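You operate a simulated robot arm through the tools that you are given. There is no shell and no other tool. Be economical: measure what you need, move in short steps, check, and stop when the job is done.

Carry out the task below with a simulated robot arm. There is one attempt and no reset: what you move stays moved.

Task
Fit the band ring for the blue top injector in the long yellow rack and clamp that injector in.
Fine: ring of its colour; the old one goes on the yellow rim tray, the letter dial to the injector's letter and colour.

It is judged by the outcome, as a careful person would: the job done as asked, and still so three seconds after it is handed in. It fails if anything else is knocked over, pushed out of place, dropped, spilled or broken.

Robot
A 7-joint arm with a two-finger parallel gripper, fixed in place. Base frame: the origin is at the foot of the arm, x ahead of it, y to its left, z up; the work surface is at about z = 0. Readings come in mm, degrees, newtons and seconds.
With the tool pointing down near the work surface it reaches from about 240 to 620 mm from the base axis. Its first joint turns from -66.0 to 66.0 degrees. Payload 2.6 kg.
The TCP is the grasp point between the finger pads, 30 mm short of the fingertips. In the tool frame z runs along the fingers and y along their closing line. Largest opening 94 mm; finger width 28, thickness 10; the body of the gripper, 50 by 96 mm, starts 55 mm behind the TCP.
Orientation is that of the tool frame in the base frame, as a unit quaternion [x, y, z, w]. With the fingers straight down and closing along the base's y, the tool's x points along the base's -x, its y along +y and its z along -z.

Tools
- The arm moves only by the tool nudge_tool. Its argument "commands" is a list of rows, each a list of 2 entries, a list of its own where there are three numbers: the shift along the tool's x, y, z in mm, then the turn, a rotation vector about the tool's x, y, z in rad. In form: [[[x, y, z], [rx, ry, rz]], ...]. A call has 1 to 10 rows; each row is the pose to reach, as a shift and turn from the pose commanded when the call began, along the tool's axes at that moment. "jaw" is the opening in per cent of the stroke, from 0 (shut) to 100 (fully open), set as the call begins (left out, the last holds). Each row takes 0.2 s and may step no farther than 50 mm and 8.6 degrees from the row before; otherwise, or with a gripper value out of range, the whole call is refused. A pose out of reach is approached as far as the arm can. The call stops where the force on the tool passes 90 N (or 10 N more than at its start, if that is more) or the arm is blocked; 0.2 s more then pass. Each finger travels about 72 mm/s and halts on what it meets, pressing with about 30 N; the grip force reading is that of the motor and also rises with nothing between the fingers. The clock runs only during rows and for 0.2 s after the last one: add rows that repeat a pose to give the fingers time. It gives the time, the measured TCP pose, the force on the tool (base axes), the opening and the grip force at its end, in the units of the frame above (readings bear some noise), with the torque about the TCP (base axes, N m) and any sound that the robot's microphone picked up.
- Cameras (640 x 400 px; columns grow to the right, rows downward): "scene" is fixed at [20.4, 423.5, 561.4]; the picture's right is [-0.88, -0.47, 0.00], its down [-0.27, 0.51, -0.81] and it looks along [0.38, -0.72, -0.58] (base axes); focal length 295 px, centre (320, 200). "wrist" rides on the gripper at [76, 14, -102] in the tool frame; the picture's right is [-0.18, 0.98, 0.00], its down [-0.75, -0.14, -0.64] and it looks along [-0.63, -0.12, 0.77] (tool axes); focal length 243 px, centre (320, 200). There is no depth. A picture from a camera that has moved, and an enlarged one, comes with that camera's place and axes in the base frame and with its lens.
- snapshot(camera): a new picture of that camera. It takes no simulated time.
- inspect(camera, box): a new picture of the part [left, top, right, bottom] of that camera's present view, enlarged. It takes no simulated time.
- finish_job(): hands the job in; it is judged then, once.

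Work in short steps. Places have to be worked out from the pictures, the camera data and where the tool is seen: move nearer, look again, correct. Check each grasp and each placing, and mend what went wrong. You have 120 turns and 84 pictures in all, those below and enlarged ones among them. Open the gripper and draw the arm clear of the work before you hand the job in, unless the task says otherwise; then end with one line.

The tools are called after "Call:" as name(argument=value, ...) on one line, values as JSON. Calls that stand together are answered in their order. nudge_tool: Moves the arm, as the interface text tells. Its arguments: {"type":"object","properties":{"commands":{"type":"array","items":{"type":"array"}},"jaw":{"type":"number"}},"required":["commands"]} The other tools are called the same way: snapshot (camera) takes a picture; inspect (camera, box) takes an enlarged picture of a part of a camera's view; finish_job () hands the job in.

At the start:

```text
t: 0.0
tool_pos: [346.3, 102.8, 382.2]
ee_rot: [0.0, 1.0, 0.001, -0.001]
ft_force: [0.1, 0.0, 0.3]
wrist_torque: [-0.01, 0.0, 0.04]
width: 94.1
gripper_force: 0.1
```

scene: 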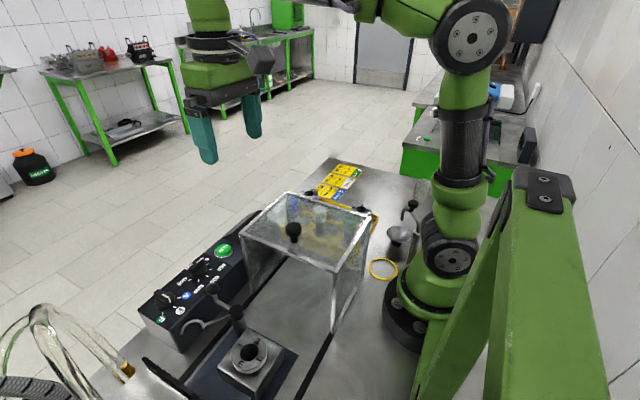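
wrist: 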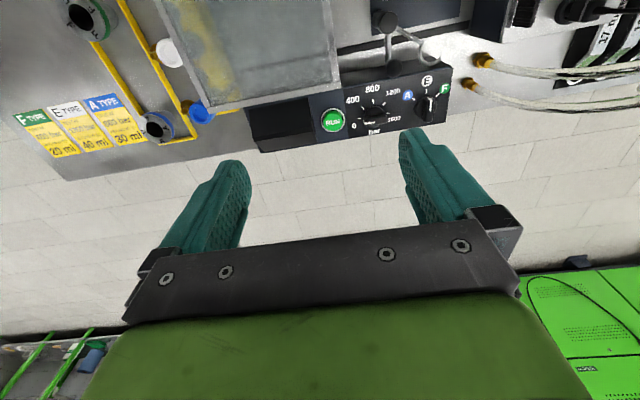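

I start by enlarging both views to identify the parts on the bench.

Call:
inspect(camera="scene", box=[220, 150, 440, 288])

Call:
inspect(camera="scene", box=[100, 220, 340, 400])

Call:
inspect(camera="wrist", box=[0, 0, 340, 170])

Call:
inspect(camera="wrist", box=[320, 0, 640, 170])

```text
2.90 times, centred on (330, 219) of scene
camera zoom: at [20.4, 423.5, 561.4], right [-0.88, -0.47, 0.0], down [-0.27, 0.51, -0.81], along [0.38, -0.72, -0.58], focal length 854 px, centre (291, 145)
```

zoom: 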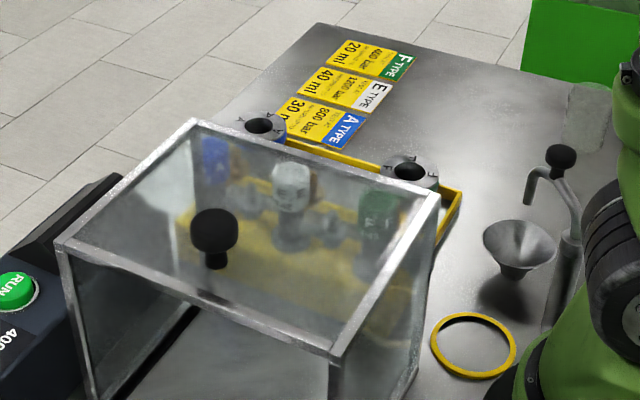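

```text
2.22 times, centred on (220, 310) of scene
camera zoom: at [20.4, 423.5, 561.4], right [-0.88, -0.47, 0.0], down [-0.27, 0.51, -0.81], along [0.38, -0.72, -0.58], focal length 655 px, centre (542, -44)
```

zoom: 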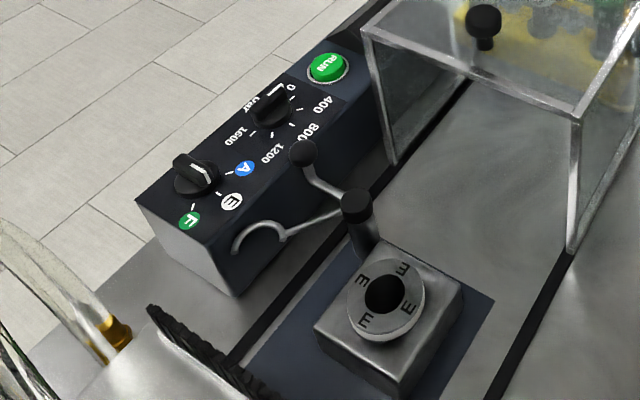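

```text
1.88 times, centred on (170, 85) of wrist
camera zoom: at [270.7, 117.2, 483.8], right [0.18, 0.98, 0.0], down [0.75, -0.14, 0.64], along [0.63, -0.12, -0.77], focal length 457 px, centre (602, 416)
```

zoom: 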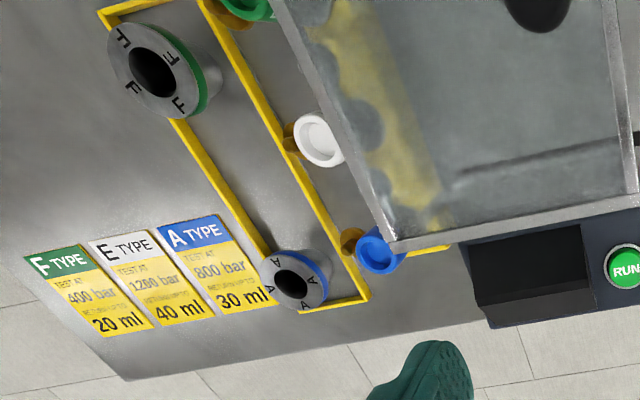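

```text
2.00 times, centred on (480, 85) of wrist
camera zoom: at [270.7, 117.2, 483.8], right [0.18, 0.98, 0.0], down [0.75, -0.14, 0.64], along [0.63, -0.12, -0.77], focal length 485 px, centre (0, 430)
```

zoom: 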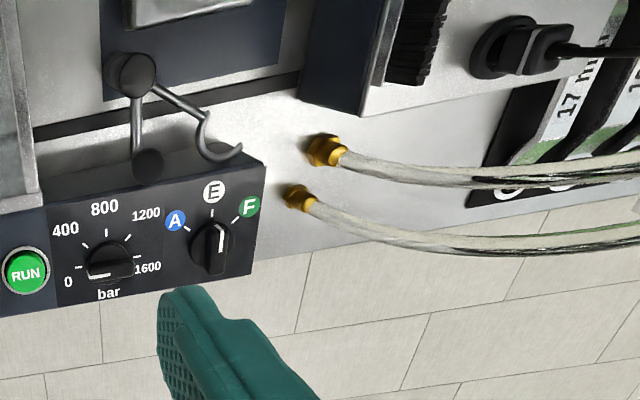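

The layout is becoming clear:
- The holder with ring E is near (250,250).
- The letter dial is near (434,255,92).
- Rings A and F sit on the yellow-rim tray near y≈-250.
- The blue injector is near (383,-110), and the hood is at y -55..112.

I turn the wrist camera toward -y to survey the rack and tray.

Call:
nudge_tool(commands=[[[-4, -7, 0], [0, 0, 0.15]], [[-8, -14, 0], [0, 0, 0.3]], [[-12, -21, 0], [0, 0, 0.45]], [[-16, -28, 0], [0, 0, 0.6]], [[-20, -35, 0], [0, 0, 0.75]], [[-24, -42, 0], [0, 0, 0.9]], [[-28, -49, 0], [0, 0, 1.05]], [[-32, -56, 0], [0, 0, 1.2]], [[-36, -63, 0], [0, 0, 1.35]], [[-40, -70, 0], [0, 0, 1.5]]])

Call:
snapshot(camera="wrist")

```text
t: 2.2
tool_pos: [387.4, 32.7, 381.8]
ee_rot: [0.683, 0.731, 0.0, 0.0]
ft_force: [0.3, 0.0, 0.4]
wrist_torque: [-0.03, -0.01, -0.02]
width: 94.4
gripper_force: 0.0
```

```text
77 pictures are left
camera wrist: at [397.1, 109.7, 483.9], right [0.99, -0.12, 0.0], down [-0.09, -0.76, 0.64], along [-0.08, -0.64, -0.77], focal length 243 px, centre (320, 200)
```

wrist: 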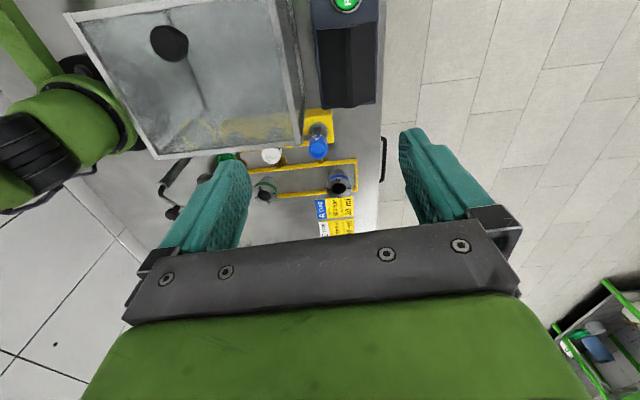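

The rack is in view, so I enlarge it.

Call:
inspect(camera="wrist", box=[210, 100, 402, 220])

```text
3.33 times, centred on (306, 160) of wrist
camera zoom: at [397.1, 109.7, 483.9], right [0.99, -0.12, 0.0], down [-0.09, -0.76, 0.64], along [-0.08, -0.64, -0.77], focal length 809 px, centre (367, 333)
```

zoom: 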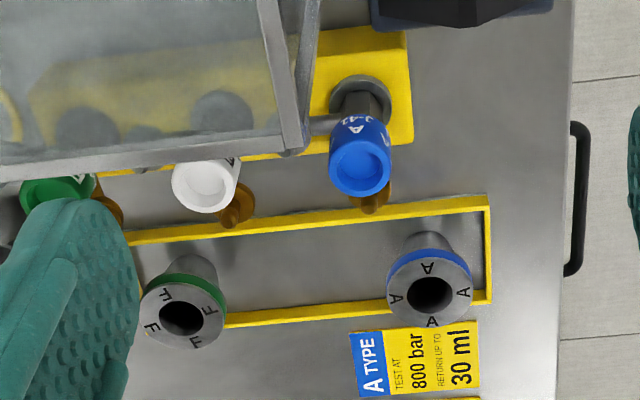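

Blue cap is at about (369,-82,120) with the hood edge close by. Ring A is at about (397,-201,80). I move in for a closer view.

Call:
nudge_tool(commands=[[[-32, 2, 35], [0, 0, 0.07]], [[-63, 4, 70], [0, 0, 0.07]], [[-63, 4, 105], [0, 0, 0.07]], [[-63, 4, 140], [0, 0, 0.07]], [[-63, 4, 140], [0, 0, 0.07]]])

Call:
snapshot(camera="wrist")

Call:
inspect(camera="wrist", box=[240, 80, 432, 200])

```text
t: 3.4
tool_pos: [393.6, -28.0, 245.3]
ee_rot: [0.707, 0.707, 0.0, 0.001]
ft_force: [0.0, 0.4, -0.1]
wrist_torque: [0.04, -0.02, 0.01]
width: 94.2
gripper_force: 0.0
```

```text
75 pictures are left
camera wrist: at [409.3, 48.1, 347.8], right [0.98, -0.18, 0.0], down [-0.14, -0.75, 0.64], along [-0.12, -0.63, -0.77], focal length 243 px, centre (320, 200)
```

wrist: 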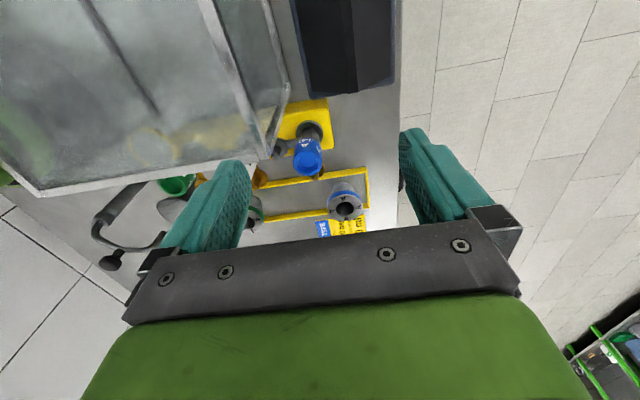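

```text
3.33 times, centred on (336, 140) of wrist
camera zoom: at [409.3, 48.1, 347.8], right [0.98, -0.18, 0.0], down [-0.14, -0.75, 0.64], along [-0.12, -0.63, -0.77], focal length 809 px, centre (267, 400)
```

zoom: 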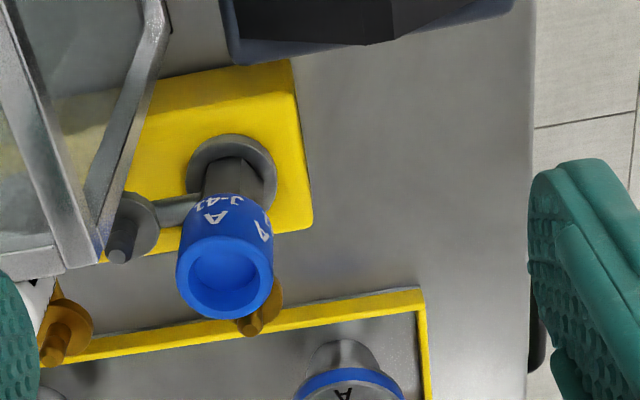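

Grasp geometry is clear: the TCP projects to about (320,188) in the wrist view. Next I swing the camera to look along +y at the holder and its swing clamp.

Call:
nudge_tool(commands=[[[0, 0, -30], [0, 0, -0.15]], [[10, -10, -55], [0, 0, -0.3]], [[20, -25, -55], [0, 0, -0.45]], [[30, -40, -55], [0, 0, -0.6]], [[40, -55, -55], [0, 0, -0.75]], [[50, -70, -55], [0, 0, -0.9]], [[60, -85, -55], [0, 0, -1.05]], [[70, -100, -55], [0, 0, -1.2]], [[80, -110, -55], [0, 0, -1.35]], [[90, -120, -55], [0, 0, -1.5]]])

Call:
nudge_tool(commands=[[[0, 2, 0], [0, 0, -0.15]], [[0, 4, 0], [0, 0, -0.3]], [[0, 6, 0], [0, 0, -0.45]], [[0, 8, 0], [0, 0, -0.6]], [[0, 10, 0], [0, 0, -0.75]], [[0, 12, 0], [0, 0, -0.9]], [[0, 14, 0], [0, 0, -1.05]], [[0, 16, 0], [0, 0, -1.2]], [[0, 18, 0], [0, 0, -1.35]], [[0, 20, 0], [0, 0, -1.5]]])

Call:
snapshot(camera="wrist")

```text
t: 5.6
tool_pos: [274.4, 60.1, 297.5]
ee_rot: [0.033, 0.999, 0.0, 0.0]
ft_force: [0.2, -1.0, 0.3]
wrist_torque: [0.02, 0.02, 0.0]
width: 94.0
gripper_force: 0.1
```

```text
t: 7.8
tool_pos: [275.0, 79.8, 297.6]
ee_rot: [-0.657, 0.754, 0.0, 0.0]
ft_force: [0.2, -0.4, 0.7]
wrist_torque: [0.02, 0.0, 0.0]
width: 93.8
gripper_force: 0.0
```

```text
73 pictures are left
camera wrist: at [251.7, 6.4, 399.1], right [-0.95, 0.32, 0.0], down [0.24, 0.73, 0.64], along [0.2, 0.61, -0.77], focal length 243 px, centre (320, 200)
```

wrist: 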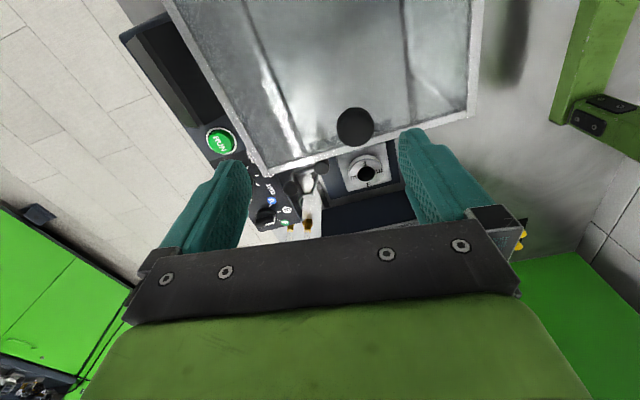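

Ring E is visible at pixel (367,172). I move closer toward it.

Call:
nudge_tool(commands=[[[-36, 15, 0], [0, 0, -0.07]], [[-72, 30, 10], [0, 0, -0.14]], [[-72, 30, 25], [0, 0, -0.14]], [[-72, 30, 25], [0, 0, -0.14]]])

Call:
snapshot(camera="wrist")

Call:
inspect(camera="wrist", box=[220, 80, 412, 200])

```text
t: 8.8
tool_pos: [253.9, 155.3, 272.0]
ee_rot: [-0.707, 0.707, 0.0, 0.0]
ft_force: [0.4, -0.8, 0.0]
wrist_torque: [0.02, -0.02, 0.0]
width: 94.1
gripper_force: 0.2
```

```text
72 pictures are left
camera wrist: at [240.1, 78.0, 373.6], right [-0.98, 0.19, 0.0], down [0.14, 0.75, 0.64], along [0.12, 0.63, -0.77], focal length 243 px, centre (320, 200)
```

wrist: 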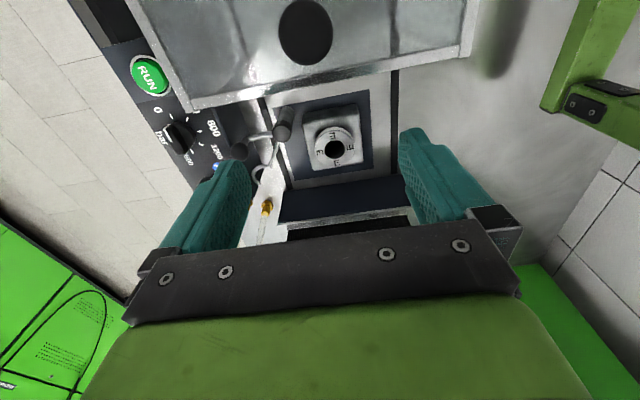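

```text
3.33 times, centred on (316, 140) of wrist
camera zoom: at [240.1, 78.0, 373.6], right [-0.98, 0.19, 0.0], down [0.14, 0.75, 0.64], along [0.12, 0.63, -0.77], focal length 809 px, centre (333, 400)
```

zoom: 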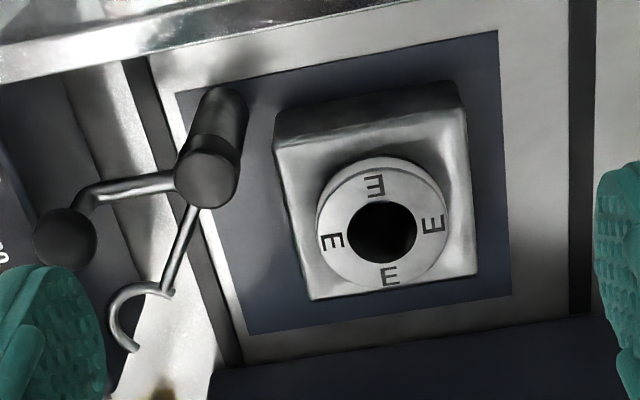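

Ring E top is at about (251,249,56). I go above it with TCP at z≈140 and check the alignment.

Call:
nudge_tool(commands=[[[-47, 2, 0], [0, 0, 0]], [[-94, 3, 30], [0, 0, 0]], [[-94, 3, 80], [0, 0, 0]], [[-94, 3, 130], [0, 0, 0]], [[-94, 3, 130], [0, 0, 0]]])

Call:
snapshot(camera="wrist")

Call:
snapshot(camera="scene")

```text
refused: row 2 steps farther than a row can; nothing moved
```

```text
70 pictures are left
camera wrist: at [240.1, 78.0, 373.6], right [-0.98, 0.19, 0.0], down [0.14, 0.75, 0.64], along [0.12, 0.63, -0.77], focal length 243 px, centre (320, 200)
```

wrist: 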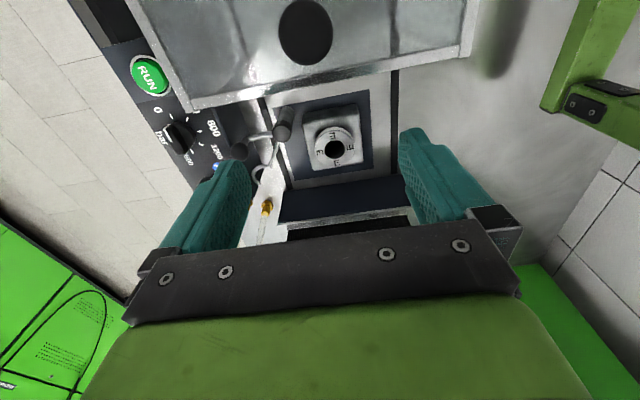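

```text
69 pictures are left
```

scene: 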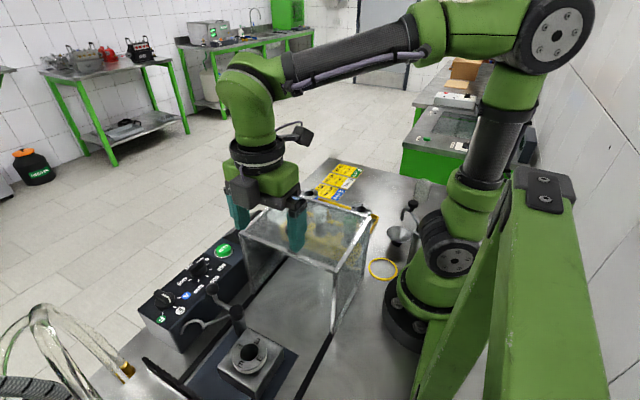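

Refused because one row stepped too far, and nothing moved. I resend it with smaller steps.

Call:
nudge_tool(commands=[[[-45, 2, 0], [0, 0, 0]], [[-85, 3, 20], [0, 0, 0]], [[-94, 3, 65], [0, 0, 0]], [[-94, 3, 110], [0, 0, 0]], [[-94, 3, 130], [0, 0, 0]], [[-94, 3, 130], [0, 0, 0]]])

Call:
snapshot(camera="wrist")

```text
t: 10.2
tool_pos: [252.2, 248.2, 141.5]
ee_rot: [0.708, -0.707, 0.001, -0.001]
ft_force: [0.4, -0.8, 0.0]
wrist_torque: [0.0, 0.02, -0.01]
width: 94.2
gripper_force: 0.0
```

```text
68 pictures are left
camera wrist: at [238.6, 172.5, 243.7], right [-0.98, 0.18, 0.0], down [0.14, 0.75, 0.64], along [0.12, 0.63, -0.77], focal length 243 px, centre (320, 200)
```

wrist: 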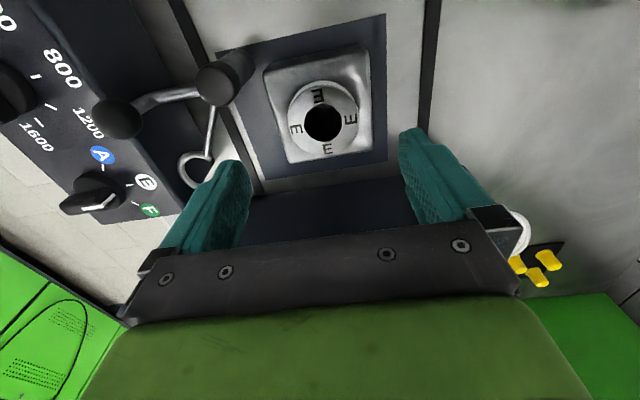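

Ring E is centred under the tool: u≈322, and v=124 matches a top at z≈56. I lower to TCP z≈82, shift 1.5 mm in -x, and look at the side.

Call:
nudge_tool(commands=[[[0, 1.5, 30], [0, 0, 0]], [[0, 1.5, 59], [0, 0, 0]], [[0, 1.5, 59], [0, 0, 0]]])

Call:
snapshot(camera="wrist")

Call:
inspect(camera="scene", box=[160, 240, 352, 360])

```text
t: 11.0
tool_pos: [250.6, 247.3, 81.9]
ee_rot: [-0.706, 0.708, -0.001, 0.0]
ft_force: [-1.0, 0.0, -0.3]
wrist_torque: [0.04, 0.01, -0.02]
width: 93.9
gripper_force: 0.1
```

```text
67 pictures are left
camera wrist: at [238.2, 171.1, 183.2], right [-0.98, 0.19, 0.0], down [0.14, 0.75, 0.64], along [0.12, 0.63, -0.77], focal length 243 px, centre (320, 200)
```

wrist: 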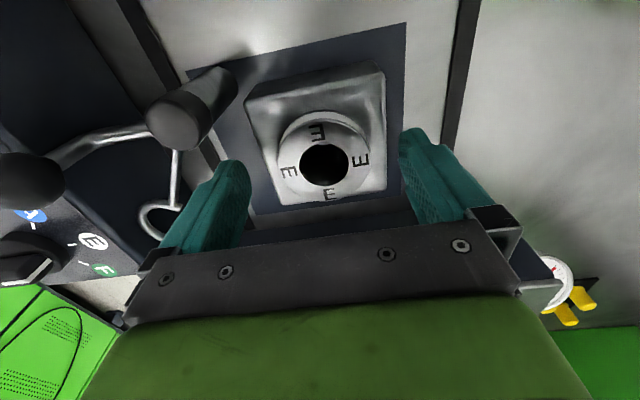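

```text
3.33 times, centred on (256, 300) of scene
camera zoom: at [20.4, 423.5, 561.4], right [-0.88, -0.47, 0.0], down [-0.27, 0.51, -0.81], along [0.38, -0.72, -0.58], focal length 983 px, centre (533, -133)
```

zoom: 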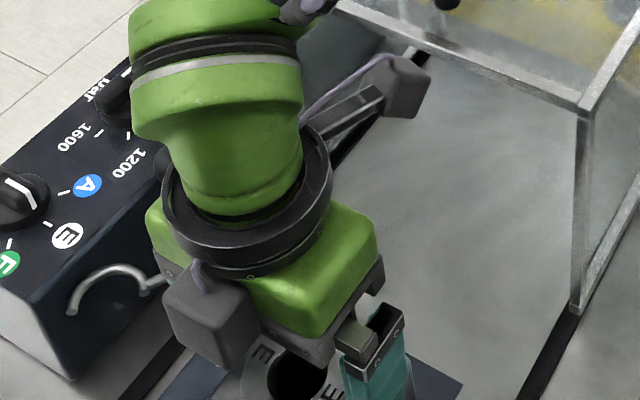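

Ring is about 2 mm to -x, and its collar stands about 8 mm above the block. I lower 5 mm so the tips reach z≈47, then close.

Call:
nudge_tool(commands=[[[0, 2, 5], [0, 0, 0]], [[0, 2, 5], [0, 0, 0]]])

Call:
nudge_tool(commands=[[[0, 0, 0], [0, 0, 0]], [[0, 0, 0], [0, 0, 0]], [[0, 0, 0], [0, 0, 0]]], jaw=0)

Call:
snapshot(camera="wrist")

```text
t: 11.6
tool_pos: [249.6, 248.3, 75.9]
ee_rot: [0.707, -0.707, 0.0, 0.0]
ft_force: [-0.1, -0.4, 0.5]
wrist_torque: [0.04, 0.02, 0.01]
width: 94.2
gripper_force: 0.1
```

```text
t: 12.4
tool_pos: [249.9, 246.9, 78.3]
ee_rot: [-0.707, 0.707, 0.0, 0.0]
ft_force: [1.0, 0.7, 0.2]
wrist_torque: [0.0, 0.03, -0.03]
width: 57.2
gripper_force: 29.7
```

```text
65 pictures are left
camera wrist: at [236.0, 171.7, 179.3], right [-0.98, 0.18, 0.0], down [0.14, 0.75, 0.64], along [0.12, 0.63, -0.77], focal length 243 px, centre (320, 200)
```

wrist: 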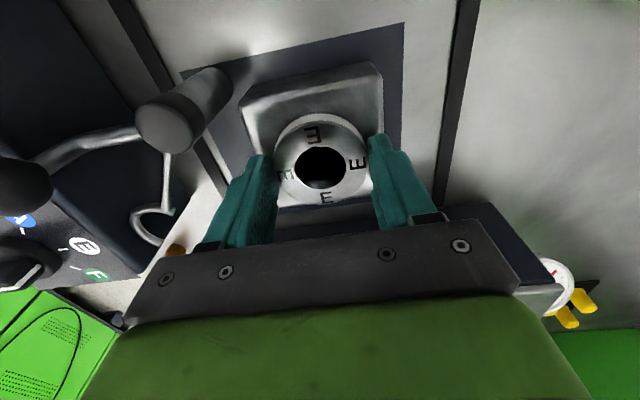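

Gripped at 57.2 mm, which matches the ring. I lift straight up in steps.

Call:
nudge_tool(commands=[[[0, 0, -5], [0, 0, 0]], [[0, 0, -15], [0, 0, 0]], [[0, 0, -30], [0, 0, 0]], [[0, 0, -55], [0, 0, 0]], [[0, 0, -90], [0, 0, 0]], [[0, 0, -125], [0, 0, 0]], [[0, 0, -125], [0, 0, 0]]])

Call:
snapshot(camera="wrist")

Call:
snapshot(camera="scene")

```text
t: 14.0
tool_pos: [247.2, 248.6, 203.4]
ee_rot: [-0.706, 0.708, 0.0, 0.0]
ft_force: [0.3, -0.5, -0.3]
wrist_torque: [-0.01, -0.02, 0.01]
width: 0.0
gripper_force: 30.3
```

```text
64 pictures are left
camera wrist: at [235.0, 171.9, 305.7], right [-0.98, 0.18, 0.0], down [0.14, 0.75, 0.64], along [0.12, 0.63, -0.77], focal length 243 px, centre (320, 200)
```

wrist: 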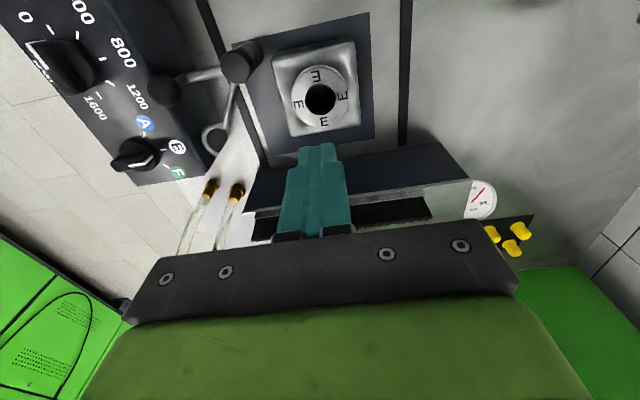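

```text
63 pictures are left
```

scene: 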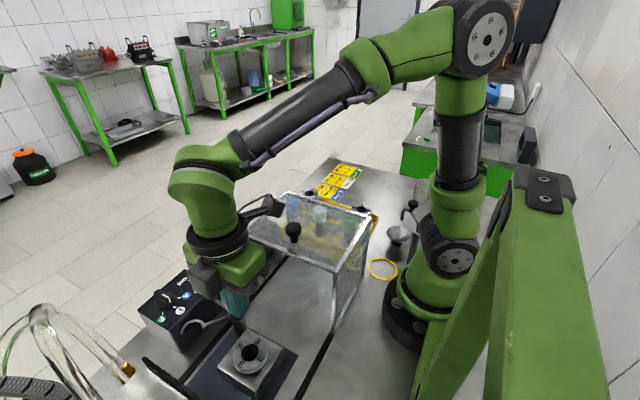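

The ring slipped because only its top edge was gripped. From this view its top is at z≈50, so I zoom in to gauge the collar height.

Call:
inspect(camera="wrist", box=[256, 30, 384, 150])

Call:
inspect(camera="scene", box=[200, 320, 300, 400])

```text
3.33 times, centred on (320, 90) of wrist
camera zoom: at [235.0, 171.9, 305.7], right [-0.98, 0.18, 0.0], down [0.14, 0.75, 0.64], along [0.12, 0.63, -0.77], focal length 809 px, centre (320, 567)
```

zoom: 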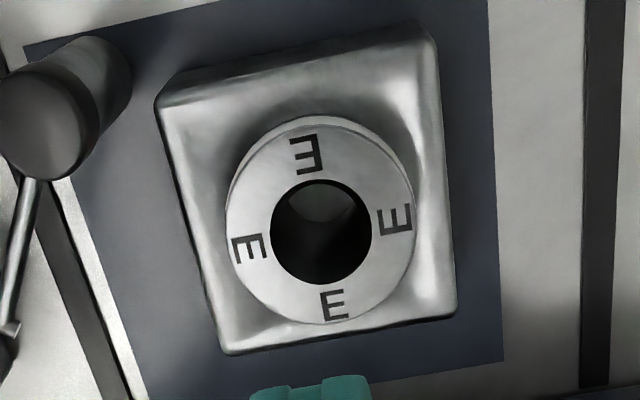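

```text
5.00 times, centred on (250, 360) of scene
camera zoom: at [20.4, 423.5, 561.4], right [-0.88, -0.47, 0.0], down [-0.27, 0.51, -0.81], along [0.38, -0.72, -0.58], focal length 1474 px, centre (670, -600)
```

zoom: 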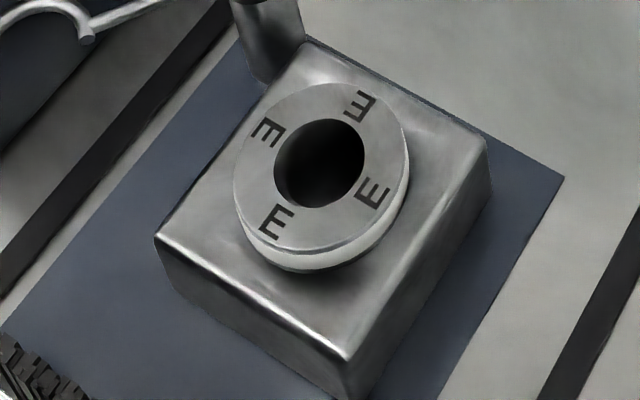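

The collar spans about z 40–50. I reopen and descend deeper so the tips reach about z 42.

Call:
nudge_tool(commands=[[[0, 0, 30], [0, 0, 0]], [[0, 0, 70], [0, 0, 0]], [[0, 0, 100], [0, 0, 0]], [[0, 0, 120], [0, 0, 0]], [[0, 0, 125], [0, 0, 0]], [[0, 0, 130], [0, 0, 0]], [[0, 0, 130], [0, 0, 0]]], jaw=80)

Call:
nudge_tool(commands=[[[0, 0, 0], [0, 0, 0]], [[0, 0, 0], [0, 0, 0]]], jaw=0)

Call:
nudge_tool(commands=[[[0, 0, -4], [0, 0, 0]], [[0, 0, -8], [0, 0, 0]], [[0, 0, -8], [0, 0, 0]]])

Call:
snapshot(camera="wrist")

```text
t: 15.6
tool_pos: [250.6, 250.2, 73.4]
ee_rot: [0.707, -0.707, 0.001, 0.0]
ft_force: [0.2, -0.1, -0.4]
wrist_torque: [-0.07, -0.03, 0.02]
width: 75.1
gripper_force: 0.0
```

```text
t: 16.2
tool_pos: [249.4, 250.1, 72.0]
ee_rot: [-0.707, 0.707, 0.0, 0.001]
ft_force: [0.2, 0.4, -0.1]
wrist_torque: [-0.02, -0.03, 0.01]
width: 57.4
gripper_force: 30.2
```

```text
t: 17.0
tool_pos: [250.8, 248.6, 81.5]
ee_rot: [-0.707, 0.708, 0.0, 0.0]
ft_force: [-0.2, -0.7, -1.4]
wrist_torque: [-0.01, -0.03, -0.02]
width: 57.5
gripper_force: 29.8
```

```text
60 pictures are left
camera wrist: at [236.6, 173.1, 182.6], right [-0.98, 0.19, 0.0], down [0.14, 0.75, 0.64], along [0.12, 0.63, -0.77], focal length 243 px, centre (320, 200)
```

wrist: 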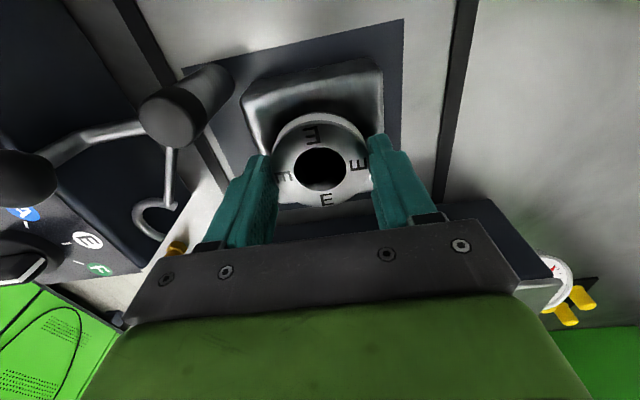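

It holds at 57.5 mm with a -1.4 N load after the 8 mm lift. I continue lifting.

Call:
nudge_tool(commands=[[[0, 0, -12], [0, 0, 0]], [[0, 0, -30], [0, 0, 0]], [[0, 0, -55], [0, 0, 0]], [[0, 0, -90], [0, 0, 0]], [[0, 0, -125], [0, 0, 0]], [[0, 0, -160], [0, 0, 0]], [[0, 0, -190], [0, 0, 0]], [[0, 0, -190], [0, 0, 0]]])

Call:
inspect(camera="scene", box=[140, 180, 332, 360])

```text
t: 18.8
tool_pos: [249.9, 251.7, 270.8]
ee_rot: [-0.707, 0.708, 0.0, 0.0]
ft_force: [0.2, 0.8, -2.0]
wrist_torque: [0.0, 0.05, -0.01]
width: 57.2
gripper_force: 29.7
```

```text
2.22 times, centred on (236, 270) of scene
camera zoom: at [20.4, 423.5, 561.4], right [-0.88, -0.47, 0.0], down [-0.27, 0.51, -0.81], along [0.38, -0.72, -0.58], focal length 655 px, centre (507, 44)
```

zoom: 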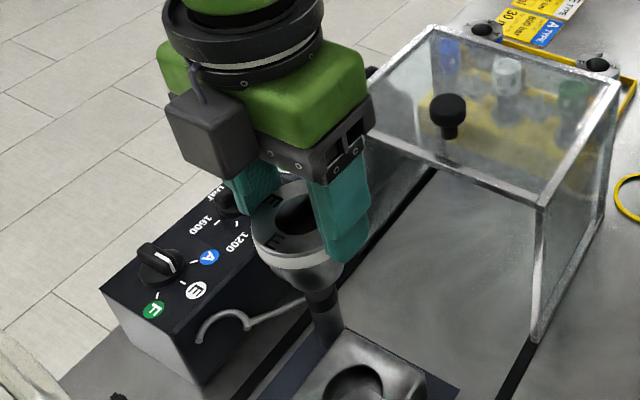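

Ring E is lifted out cleanly and shows a conical stem below the collar. On the tray, A is near (399,-227) and F near (228,-226), so E goes between them at (313,-226). I raise and carry it over, turning the wrist back.

Call:
nudge_tool(commands=[[[0, 0, -25], [0, 0, 0.15]], [[10, -10, -50], [0, 0, 0.3]], [[30, -20, -50], [0, 0, 0.45]], [[55, -30, -50], [0, 0, 0.6]], [[80, -40, -50], [0, 0, 0.75]], [[105, -55, -50], [0, 0, 0.9]], [[130, -70, -50], [0, 0, 1.05]], [[150, -80, -50], [0, 0, 1.2]], [[170, -85, -50], [0, 0, 1.35]], [[190, -90, -50], [0, 0, 1.5]]])

```text
t: 21.0
tool_pos: [337.8, 61.2, 320.4]
ee_rot: [-0.034, 0.999, 0.0, 0.0]
ft_force: [-0.1, -0.8, -2.2]
wrist_torque: [0.05, 0.01, 0.0]
width: 57.4
gripper_force: 30.0
```

Call:
nudge_tool(commands=[[[4, -28, 0], [0, 0, 0.15]], [[8, -56, 0], [0, 0, 0.3]], [[12, -84, 0], [0, 0, 0.45]], [[17, -112, 0], [0, 0, 0.6]], [[22, -140, 0], [0, 0, 0.75]], [[26, -168, 0], [0, 0, 0.9]], [[30, -196, 0], [0, 0, 1.05]], [[35, -225, 0], [0, 0, 1.2]], [[40, -255, 0], [0, 0, 1.35]], [[44, -284, 0], [0, 0, 1.5]]])

Call:
snapshot(camera="wrist")

Call:
inspect(camera="scene", box=[240, 110, 440, 250])

```text
t: 23.2
tool_pos: [316.6, -228.2, 323.2]
ee_rot: [0.657, 0.754, 0.0, 0.001]
ft_force: [-0.9, 0.3, -1.8]
wrist_torque: [-0.01, 0.01, -0.01]
width: 57.1
gripper_force: 30.2
```

```text
58 pictures are left
camera wrist: at [320.0, -150.8, 425.5], right [1.0, -0.05, 0.0], down [-0.04, -0.77, 0.64], along [-0.03, -0.64, -0.77], focal length 243 px, centre (320, 200)
```

wrist: 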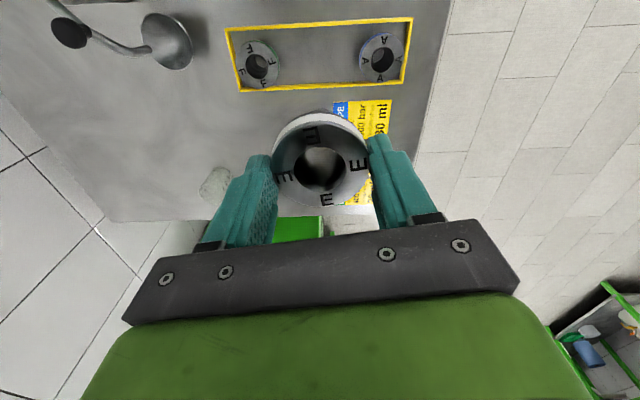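

```text
2.86 times, centred on (340, 180) of scene
camera zoom: at [20.4, 423.5, 561.4], right [-0.88, -0.47, 0.0], down [-0.27, 0.51, -0.81], along [0.38, -0.72, -0.58], focal length 842 px, centre (263, 257)
```

zoom: 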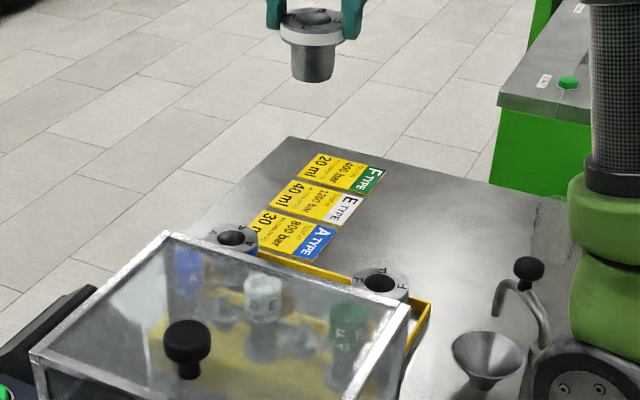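

Tray corners come out at x 184–450 and y -180–-264, so the centre is about (317,-221). I descend over the centre to z≈110.

Call:
nudge_tool(commands=[[[7, 1, 20], [0, 0, 0.137]], [[7, 1, 60], [0, 0, 0.137]], [[7, 1, 100], [0, 0, 0.137]], [[7, 1, 140], [0, 0, 0.137]], [[7, 1, 180], [0, 0, 0.137]], [[7, 1, 212], [0, 0, 0.137]], [[7, 1, 212], [0, 0, 0.137]]])

Call:
snapshot(camera="wrist")

Call:
inspect(camera="scene", box=[240, 140, 440, 265])

```text
t: 24.8
tool_pos: [315.0, -221.7, 109.5]
ee_rot: [0.706, 0.708, 0.0, 0.0]
ft_force: [0.4, -0.6, -1.3]
wrist_torque: [-0.02, 0.0, 0.01]
width: 57.3
gripper_force: 30.1
```

```text
56 pictures are left
camera wrist: at [329.5, -144.3, 211.8], right [0.98, -0.18, 0.0], down [-0.14, -0.75, 0.64], along [-0.12, -0.63, -0.77], focal length 243 px, centre (320, 200)
```

wrist: 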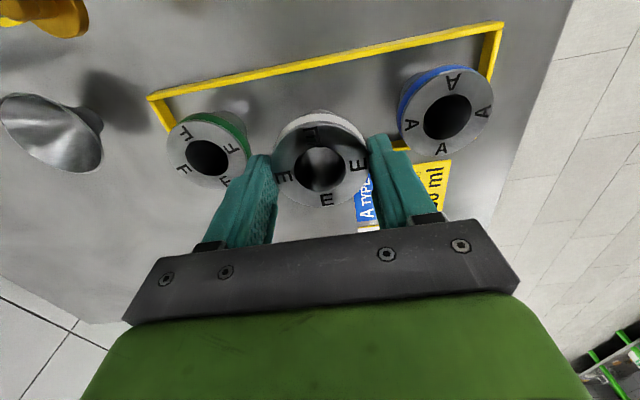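

```text
3.20 times, centred on (340, 202) of scene
camera zoom: at [20.4, 423.5, 561.4], right [-0.88, -0.47, 0.0], down [-0.27, 0.51, -0.81], along [0.38, -0.72, -0.58], focal length 943 px, centre (256, 192)
```

zoom: 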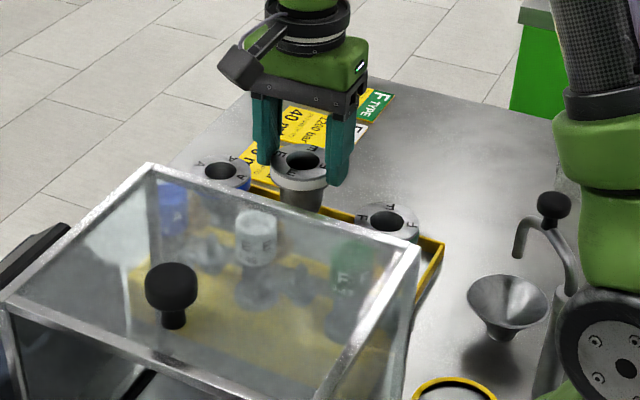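

Ring tops on the tray are at about z 50, so E should rest with the TCP near 73. I descend and feel for contact.

Call:
nudge_tool(commands=[[[0, 0, 15], [0, 0, 0]], [[0, 0, 28], [0, 0, 0]], [[0, 0, 31], [0, 0, 0]], [[0, 0, 31], [0, 0, 0]]])

Call:
nudge_tool(commands=[[[0, 0, 2], [0, 0, 0]], [[0, 0, 4], [0, 0, 0]], [[0, 0, 4], [0, 0, 0]]])

Call:
inspect(camera="scene", box=[270, 160, 390, 235])

```text
t: 25.8
tool_pos: [314.4, -220.6, 79.3]
ee_rot: [0.706, 0.708, 0.0, 0.0]
ft_force: [-0.2, 1.4, -1.2]
wrist_torque: [0.01, 0.01, 0.0]
width: 57.3
gripper_force: 29.8
```

```text
t: 26.6
tool_pos: [314.2, -220.3, 74.9]
ee_rot: [0.706, 0.708, 0.0, 0.0]
ft_force: [-0.6, -0.3, -1.7]
wrist_torque: [-0.02, 0.03, -0.03]
width: 57.1
gripper_force: 29.7
```

```text
5.33 times, centred on (330, 198) of scene
camera zoom: at [20.4, 423.5, 561.4], right [-0.88, -0.47, 0.0], down [-0.27, 0.51, -0.81], along [0.38, -0.72, -0.58], focal length 1572 px, centre (267, 213)
```

zoom: 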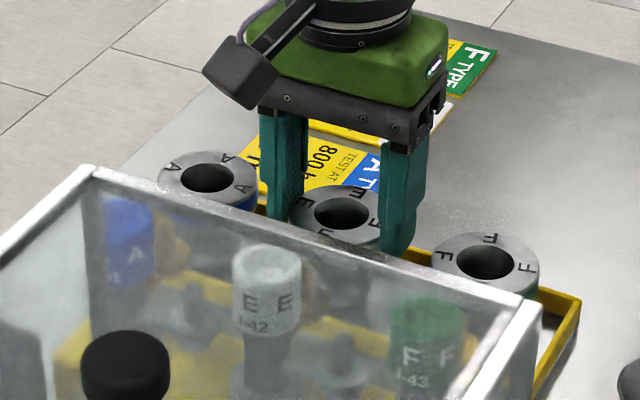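

No contact yet. I keep stepping down slowly.

Call:
nudge_tool(commands=[[[0, 0, 1.5], [0, 0, 0]], [[0, 0, 1.5], [0, 0, 0]]])

Call:
nudge_tool(commands=[[[0, 0, 1.5], [0, 0, 0]], [[0, 0, 1.5], [0, 0, 0]]])

Call:
nudge_tool(commands=[[[0, 0, 1.5], [0, 0, 0]], [[0, 0, 1.5], [0, 0, 0]]])

```text
t: 27.2
tool_pos: [315.2, -220.8, 73.8]
ee_rot: [0.706, 0.708, 0.0, -0.001]
ft_force: [-0.1, 0.8, -2.2]
wrist_torque: [0.0, -0.01, -0.03]
width: 57.3
gripper_force: 30.6
```

```text
t: 27.8
tool_pos: [314.7, -220.6, 72.9]
ee_rot: [0.706, 0.709, 0.0, 0.0]
ft_force: [-4.4, 4.6, 18.7]
wrist_torque: [0.24, 0.59, -0.07]
width: 57.5
gripper_force: 29.9
```

```text
t: 28.4
tool_pos: [316.0, -220.3, 70.6]
ee_rot: [0.706, 0.709, 0.001, 0.002]
ft_force: [-2.3, 4.3, 26.7]
wrist_torque: [0.15, 0.31, -0.08]
width: 57.6
gripper_force: 30.1
```

Contact felt, so the ring is seated. I ease up 2 mm, release, then rise.

Call:
nudge_tool(commands=[[[0, 0, -2], [0, 0, 0]], [[0, 0, -2], [0, 0, 0]]])

Call:
nudge_tool(commands=[[[0, 0, 0], [0, 0, 0]], [[0, 0, 0], [0, 0, 0]], [[0, 0, -20], [0, 0, 0]], [[0, 0, -60], [0, 0, 0]], [[0, 0, -90], [0, 0, 0]], [[0, 0, -90], [0, 0, 0]]], jaw=80)

Call:
snapshot(camera="wrist")

```text
t: 29.0
tool_pos: [315.2, -220.3, 71.1]
ee_rot: [0.705, 0.709, -0.001, 0.0]
ft_force: [1.9, -0.6, 3.9]
wrist_torque: [-0.13, -0.21, 0.0]
width: 57.3
gripper_force: 29.5
```

```text
t: 30.4
tool_pos: [314.8, -216.9, 160.3]
ee_rot: [0.706, 0.708, 0.0, 0.0]
ft_force: [0.1, -0.8, 0.4]
wrist_torque: [0.03, -0.01, -0.02]
width: 75.2
gripper_force: 0.0
```

```text
53 pictures are left
camera wrist: at [329.4, -141.4, 263.1], right [0.98, -0.18, 0.0], down [-0.14, -0.75, 0.64], along [-0.12, -0.63, -0.77], focal length 243 px, centre (320, 200)
```

wrist: 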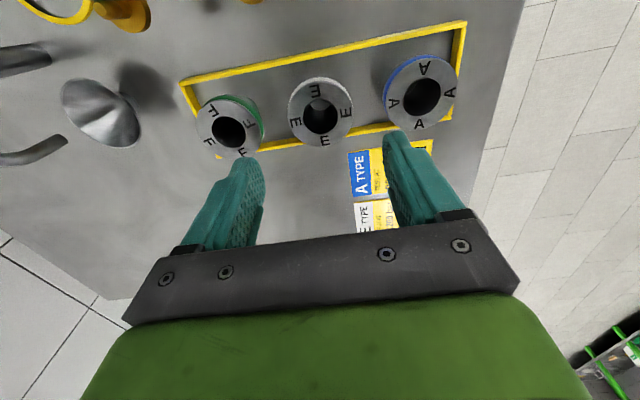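

E rests in the tray. A is at (401,-220), 86 mm along +x. I move over it and go down to TCP z≈90 to verify.

Call:
nudge_tool(commands=[[[0, 43, 0], [0, 0, 0]], [[0, 86, 0], [0, 0, 0]], [[0, 86, 40], [0, 0, 0]], [[0, 86, 68], [0, 0, 0]], [[0, 86, 68], [0, 0, 0]]])

Call:
snapshot(camera="wrist")

```text
t: 31.6
tool_pos: [402.6, -219.7, 91.4]
ee_rot: [0.705, 0.709, 0.0, -0.001]
ft_force: [-0.2, 0.4, 0.7]
wrist_torque: [0.04, 0.02, -0.01]
width: 75.0
gripper_force: 0.1
```

```text
52 pictures are left
camera wrist: at [417.7, -142.8, 194.0], right [0.98, -0.18, 0.0], down [-0.14, -0.75, 0.64], along [-0.12, -0.63, -0.77], focal length 243 px, centre (320, 200)
```

wrist: 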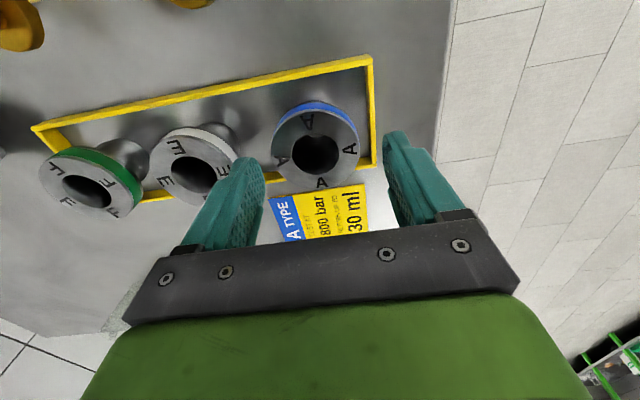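

A sits about 3 mm to -x. I correct, descend to TCP z≈72 and grip.

Call:
nudge_tool(commands=[[[0, -3, 0], [0, 0, 0]], [[0, -3, 12], [0, 0, 0]], [[0, -3, 19.5], [0, 0, 0]], [[0, -3, 19.5], [0, 0, 0]]])

Call:
nudge_tool(commands=[[[0, 0, 0], [0, 0, 0]], [[0, 0, 0], [0, 0, 0]]], jaw=0)

Call:
nudge_tool(commands=[[[0, 0, -4], [0, 0, 0]], [[0, 0, -12], [0, 0, 0]], [[0, 0, -12], [0, 0, 0]]])

Call:
snapshot(camera="wrist")

```text
t: 32.6
tool_pos: [400.7, -218.4, 72.4]
ee_rot: [0.706, 0.709, 0.0, 0.0]
ft_force: [-0.2, 0.4, 0.3]
wrist_torque: [-0.02, 0.0, -0.01]
width: 75.2
gripper_force: 0.0
```

```text
t: 33.2
tool_pos: [399.4, -217.8, 72.5]
ee_rot: [0.706, 0.708, 0.0, -0.001]
ft_force: [0.4, 0.3, -0.1]
wrist_torque: [-0.01, -0.02, -0.01]
width: 57.4
gripper_force: 30.0
```

```text
t: 34.0
tool_pos: [398.6, -218.2, 84.6]
ee_rot: [0.706, 0.708, 0.0, 0.0]
ft_force: [-0.6, 0.3, -1.8]
wrist_torque: [-0.01, 0.01, 0.01]
width: 57.3
gripper_force: 30.3
```

```text
51 pictures are left
camera wrist: at [414.0, -142.3, 187.0], right [0.98, -0.18, 0.0], down [-0.14, -0.75, 0.64], along [-0.12, -0.63, -0.77], focal length 243 px, centre (320, 200)
```

wrist: 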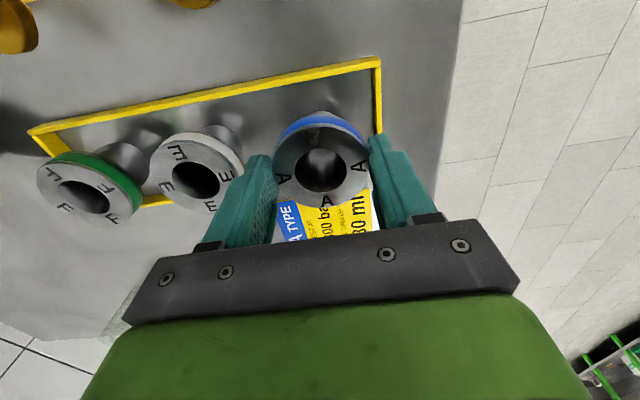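

Ring A is held. I lift it high, then carry it over toward the holder, turning the wrist back.

Call:
nudge_tool(commands=[[[0, 0, -40], [0, 0, 0]], [[0, 0, -80], [0, 0, 0]], [[0, 0, -120], [0, 0, 0]], [[0, 0, -160], [0, 0, 0]], [[0, 0, -200], [0, 0, 0]], [[0, 0, -240], [0, 0, 0]]])

Call:
nudge_tool(commands=[[[28, -6, 0], [0, 0, -0.15]], [[56, -12, 0], [0, 0, -0.3]], [[84, -18, 0], [0, 0, -0.45]], [[112, -24, 0], [0, 0, -0.6]], [[140, -30, 0], [0, 0, -0.75]], [[168, -36, 0], [0, 0, -0.9]], [[196, -42, 0], [0, 0, -1.05]], [[224, -48, 0], [0, 0, -1.2]], [[252, -54, 0], [0, 0, -1.35]], [[279, -60, 0], [0, 0, -1.5]]])

```text
t: 35.4
tool_pos: [401.8, -217.7, 328.3]
ee_rot: [0.706, 0.709, 0.0, 0.0]
ft_force: [-0.2, 0.1, -2.9]
wrist_torque: [0.01, 0.01, -0.02]
width: 57.3
gripper_force: 29.7
```

```text
t: 37.6
tool_pos: [338.2, 61.2, 326.8]
ee_rot: [0.033, 0.999, 0.0, 0.0]
ft_force: [0.6, 0.4, -2.5]
wrist_torque: [-0.02, 0.01, 0.02]
width: 57.1
gripper_force: 30.1
```

Call:
nudge_tool(commands=[[[10, 18, 0], [0, 0, -0.15]], [[20, 36, 0], [0, 0, -0.3]], [[30, 54, 0], [0, 0, -0.45]], [[40, 72, 0], [0, 0, -0.6]], [[50, 90, 0], [0, 0, -0.75]], [[60, 108, 0], [0, 0, -0.9]], [[70, 126, 0], [0, 0, -1.05]], [[80, 145, 0], [0, 0, -1.2]], [[90, 164, 0], [0, 0, -1.35]], [[101, 182, 0], [0, 0, -1.5]]])

Call:
nudge_tool(commands=[[[0, 0, 40], [0, 0, -0.14]], [[0, 0, 80], [0, 0, -0.14]], [[0, 0, 120], [0, 0, -0.14]], [[0, 0, 160], [0, 0, -0.14]], [[0, 0, 175], [0, 0, -0.14]], [[0, 0, 175], [0, 0, -0.14]]])

Call:
snapshot(camera="wrist")

Call:
inspect(camera="scene", box=[160, 240, 320, 380])

```text
t: 39.8
tool_pos: [250.0, 248.6, 325.9]
ee_rot: [-0.657, 0.754, 0.001, 0.0]
ft_force: [0.2, -0.7, -1.8]
wrist_torque: [-0.01, 0.0, 0.01]
width: 57.4
gripper_force: 29.9
```

```text
t: 41.2
tool_pos: [249.5, 247.3, 151.6]
ee_rot: [0.708, -0.706, 0.0, 0.0]
ft_force: [-0.4, 0.2, -1.9]
wrist_torque: [0.04, -0.01, -0.01]
width: 57.3
gripper_force: 29.5
```

```text
50 pictures are left
camera wrist: at [236.6, 171.1, 253.1], right [-0.98, 0.18, 0.0], down [0.14, 0.75, 0.64], along [0.12, 0.63, -0.77], focal length 243 px, centre (320, 200)
```

wrist: 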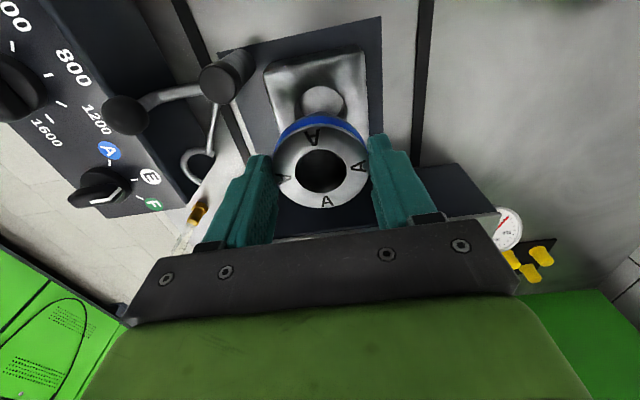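

```text
2.86 times, centred on (240, 310) of scene
camera zoom: at [20.4, 423.5, 561.4], right [-0.88, -0.47, 0.0], down [-0.27, 0.51, -0.81], along [0.38, -0.72, -0.58], focal length 842 px, centre (549, -114)
```

zoom: 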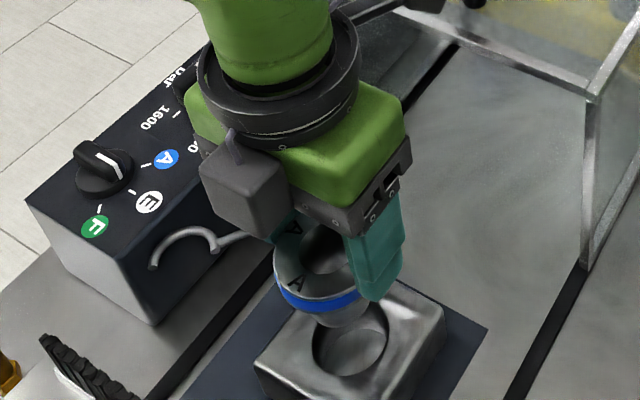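

The recess is directly below. I correct y by about +1.7 mm and descend to feel the seat; full seating is at TCP≈72.

Call:
nudge_tool(commands=[[[-1.7, -0.4, 25], [0, 0, 0]], [[-1.7, -0.4, 45], [0, 0, 0]], [[-1.7, -0.4, 55], [0, 0, 0]], [[-1.7, -0.4, 55], [0, 0, 0]]])

Call:
nudge_tool(commands=[[[0, 0, 6], [0, 0, 0]], [[0, 0, 12], [0, 0, 0]], [[0, 0, 16], [0, 0, 0]], [[0, 0, 16], [0, 0, 0]]])

Call:
nudge_tool(commands=[[[0, 0, 3], [0, 0, 0]], [[0, 0, 3], [0, 0, 0]]])

Call:
nudge_tool(commands=[[[0, 0, 2.5], [0, 0, 0]], [[0, 0, 2.5], [0, 0, 0]]])

Call:
snapshot(camera="wrist")

```text
t: 42.2
tool_pos: [248.7, 248.3, 98.7]
ee_rot: [0.708, -0.707, 0.0, 0.0]
ft_force: [-0.3, -0.2, -2.1]
wrist_torque: [-0.02, 0.0, 0.01]
width: 57.3
gripper_force: 29.6
```

```text
t: 43.2
tool_pos: [249.0, 250.8, 80.2]
ee_rot: [0.707, -0.707, 0.0, 0.001]
ft_force: [-1.0, -0.8, -2.5]
wrist_torque: [0.01, -0.06, 0.02]
width: 57.3
gripper_force: 30.2
```

```text
t: 43.8
tool_pos: [248.7, 249.5, 77.0]
ee_rot: [0.708, -0.706, 0.0, 0.0]
ft_force: [0.6, 0.3, -2.6]
wrist_torque: [-0.01, -0.03, 0.0]
width: 57.3
gripper_force: 30.1
```

```text
t: 44.4
tool_pos: [249.2, 249.9, 73.9]
ee_rot: [0.708, -0.707, 0.0, 0.0]
ft_force: [1.0, -0.2, 0.9]
wrist_torque: [0.08, 0.07, 0.07]
width: 57.3
gripper_force: 29.8
```

```text
48 pictures are left
camera wrist: at [236.2, 174.0, 175.8], right [-0.98, 0.18, 0.0], down [0.14, 0.75, 0.64], along [0.12, 0.63, -0.77], focal length 243 px, centre (320, 200)
```

wrist: 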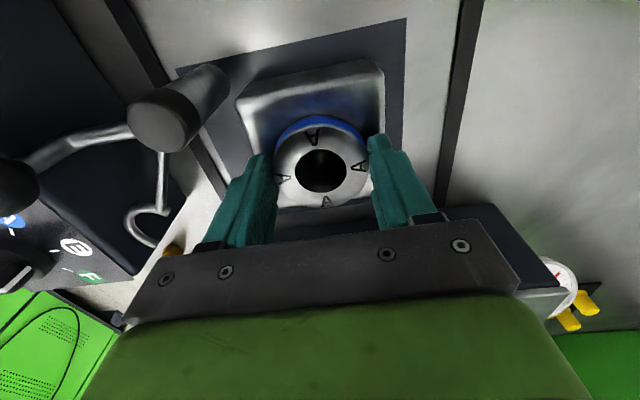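

Slight contact is beginning. I press a little further to seat it.

Call:
nudge_tool(commands=[[[0, 0, 1.5], [0, 0, 0]], [[0, 0, 1.5], [0, 0, 0]]])

Call:
nudge_tool(commands=[[[0, 0, 1.5], [0, 0, 0]], [[0, 0, 1.5], [0, 0, 0]]])

```text
t: 45.0
tool_pos: [249.2, 250.7, 73.4]
ee_rot: [0.708, -0.706, 0.0, -0.001]
ft_force: [-1.7, -7.4, 26.6]
wrist_torque: [-0.16, 0.33, -0.05]
width: 57.5
gripper_force: 30.3
```

```text
t: 45.6
tool_pos: [250.1, 250.6, 72.6]
ee_rot: [0.708, -0.706, -0.001, -0.001]
ft_force: [0.6, -0.9, 26.8]
wrist_torque: [0.04, 0.2, 0.0]
width: 57.2
gripper_force: 29.8
```

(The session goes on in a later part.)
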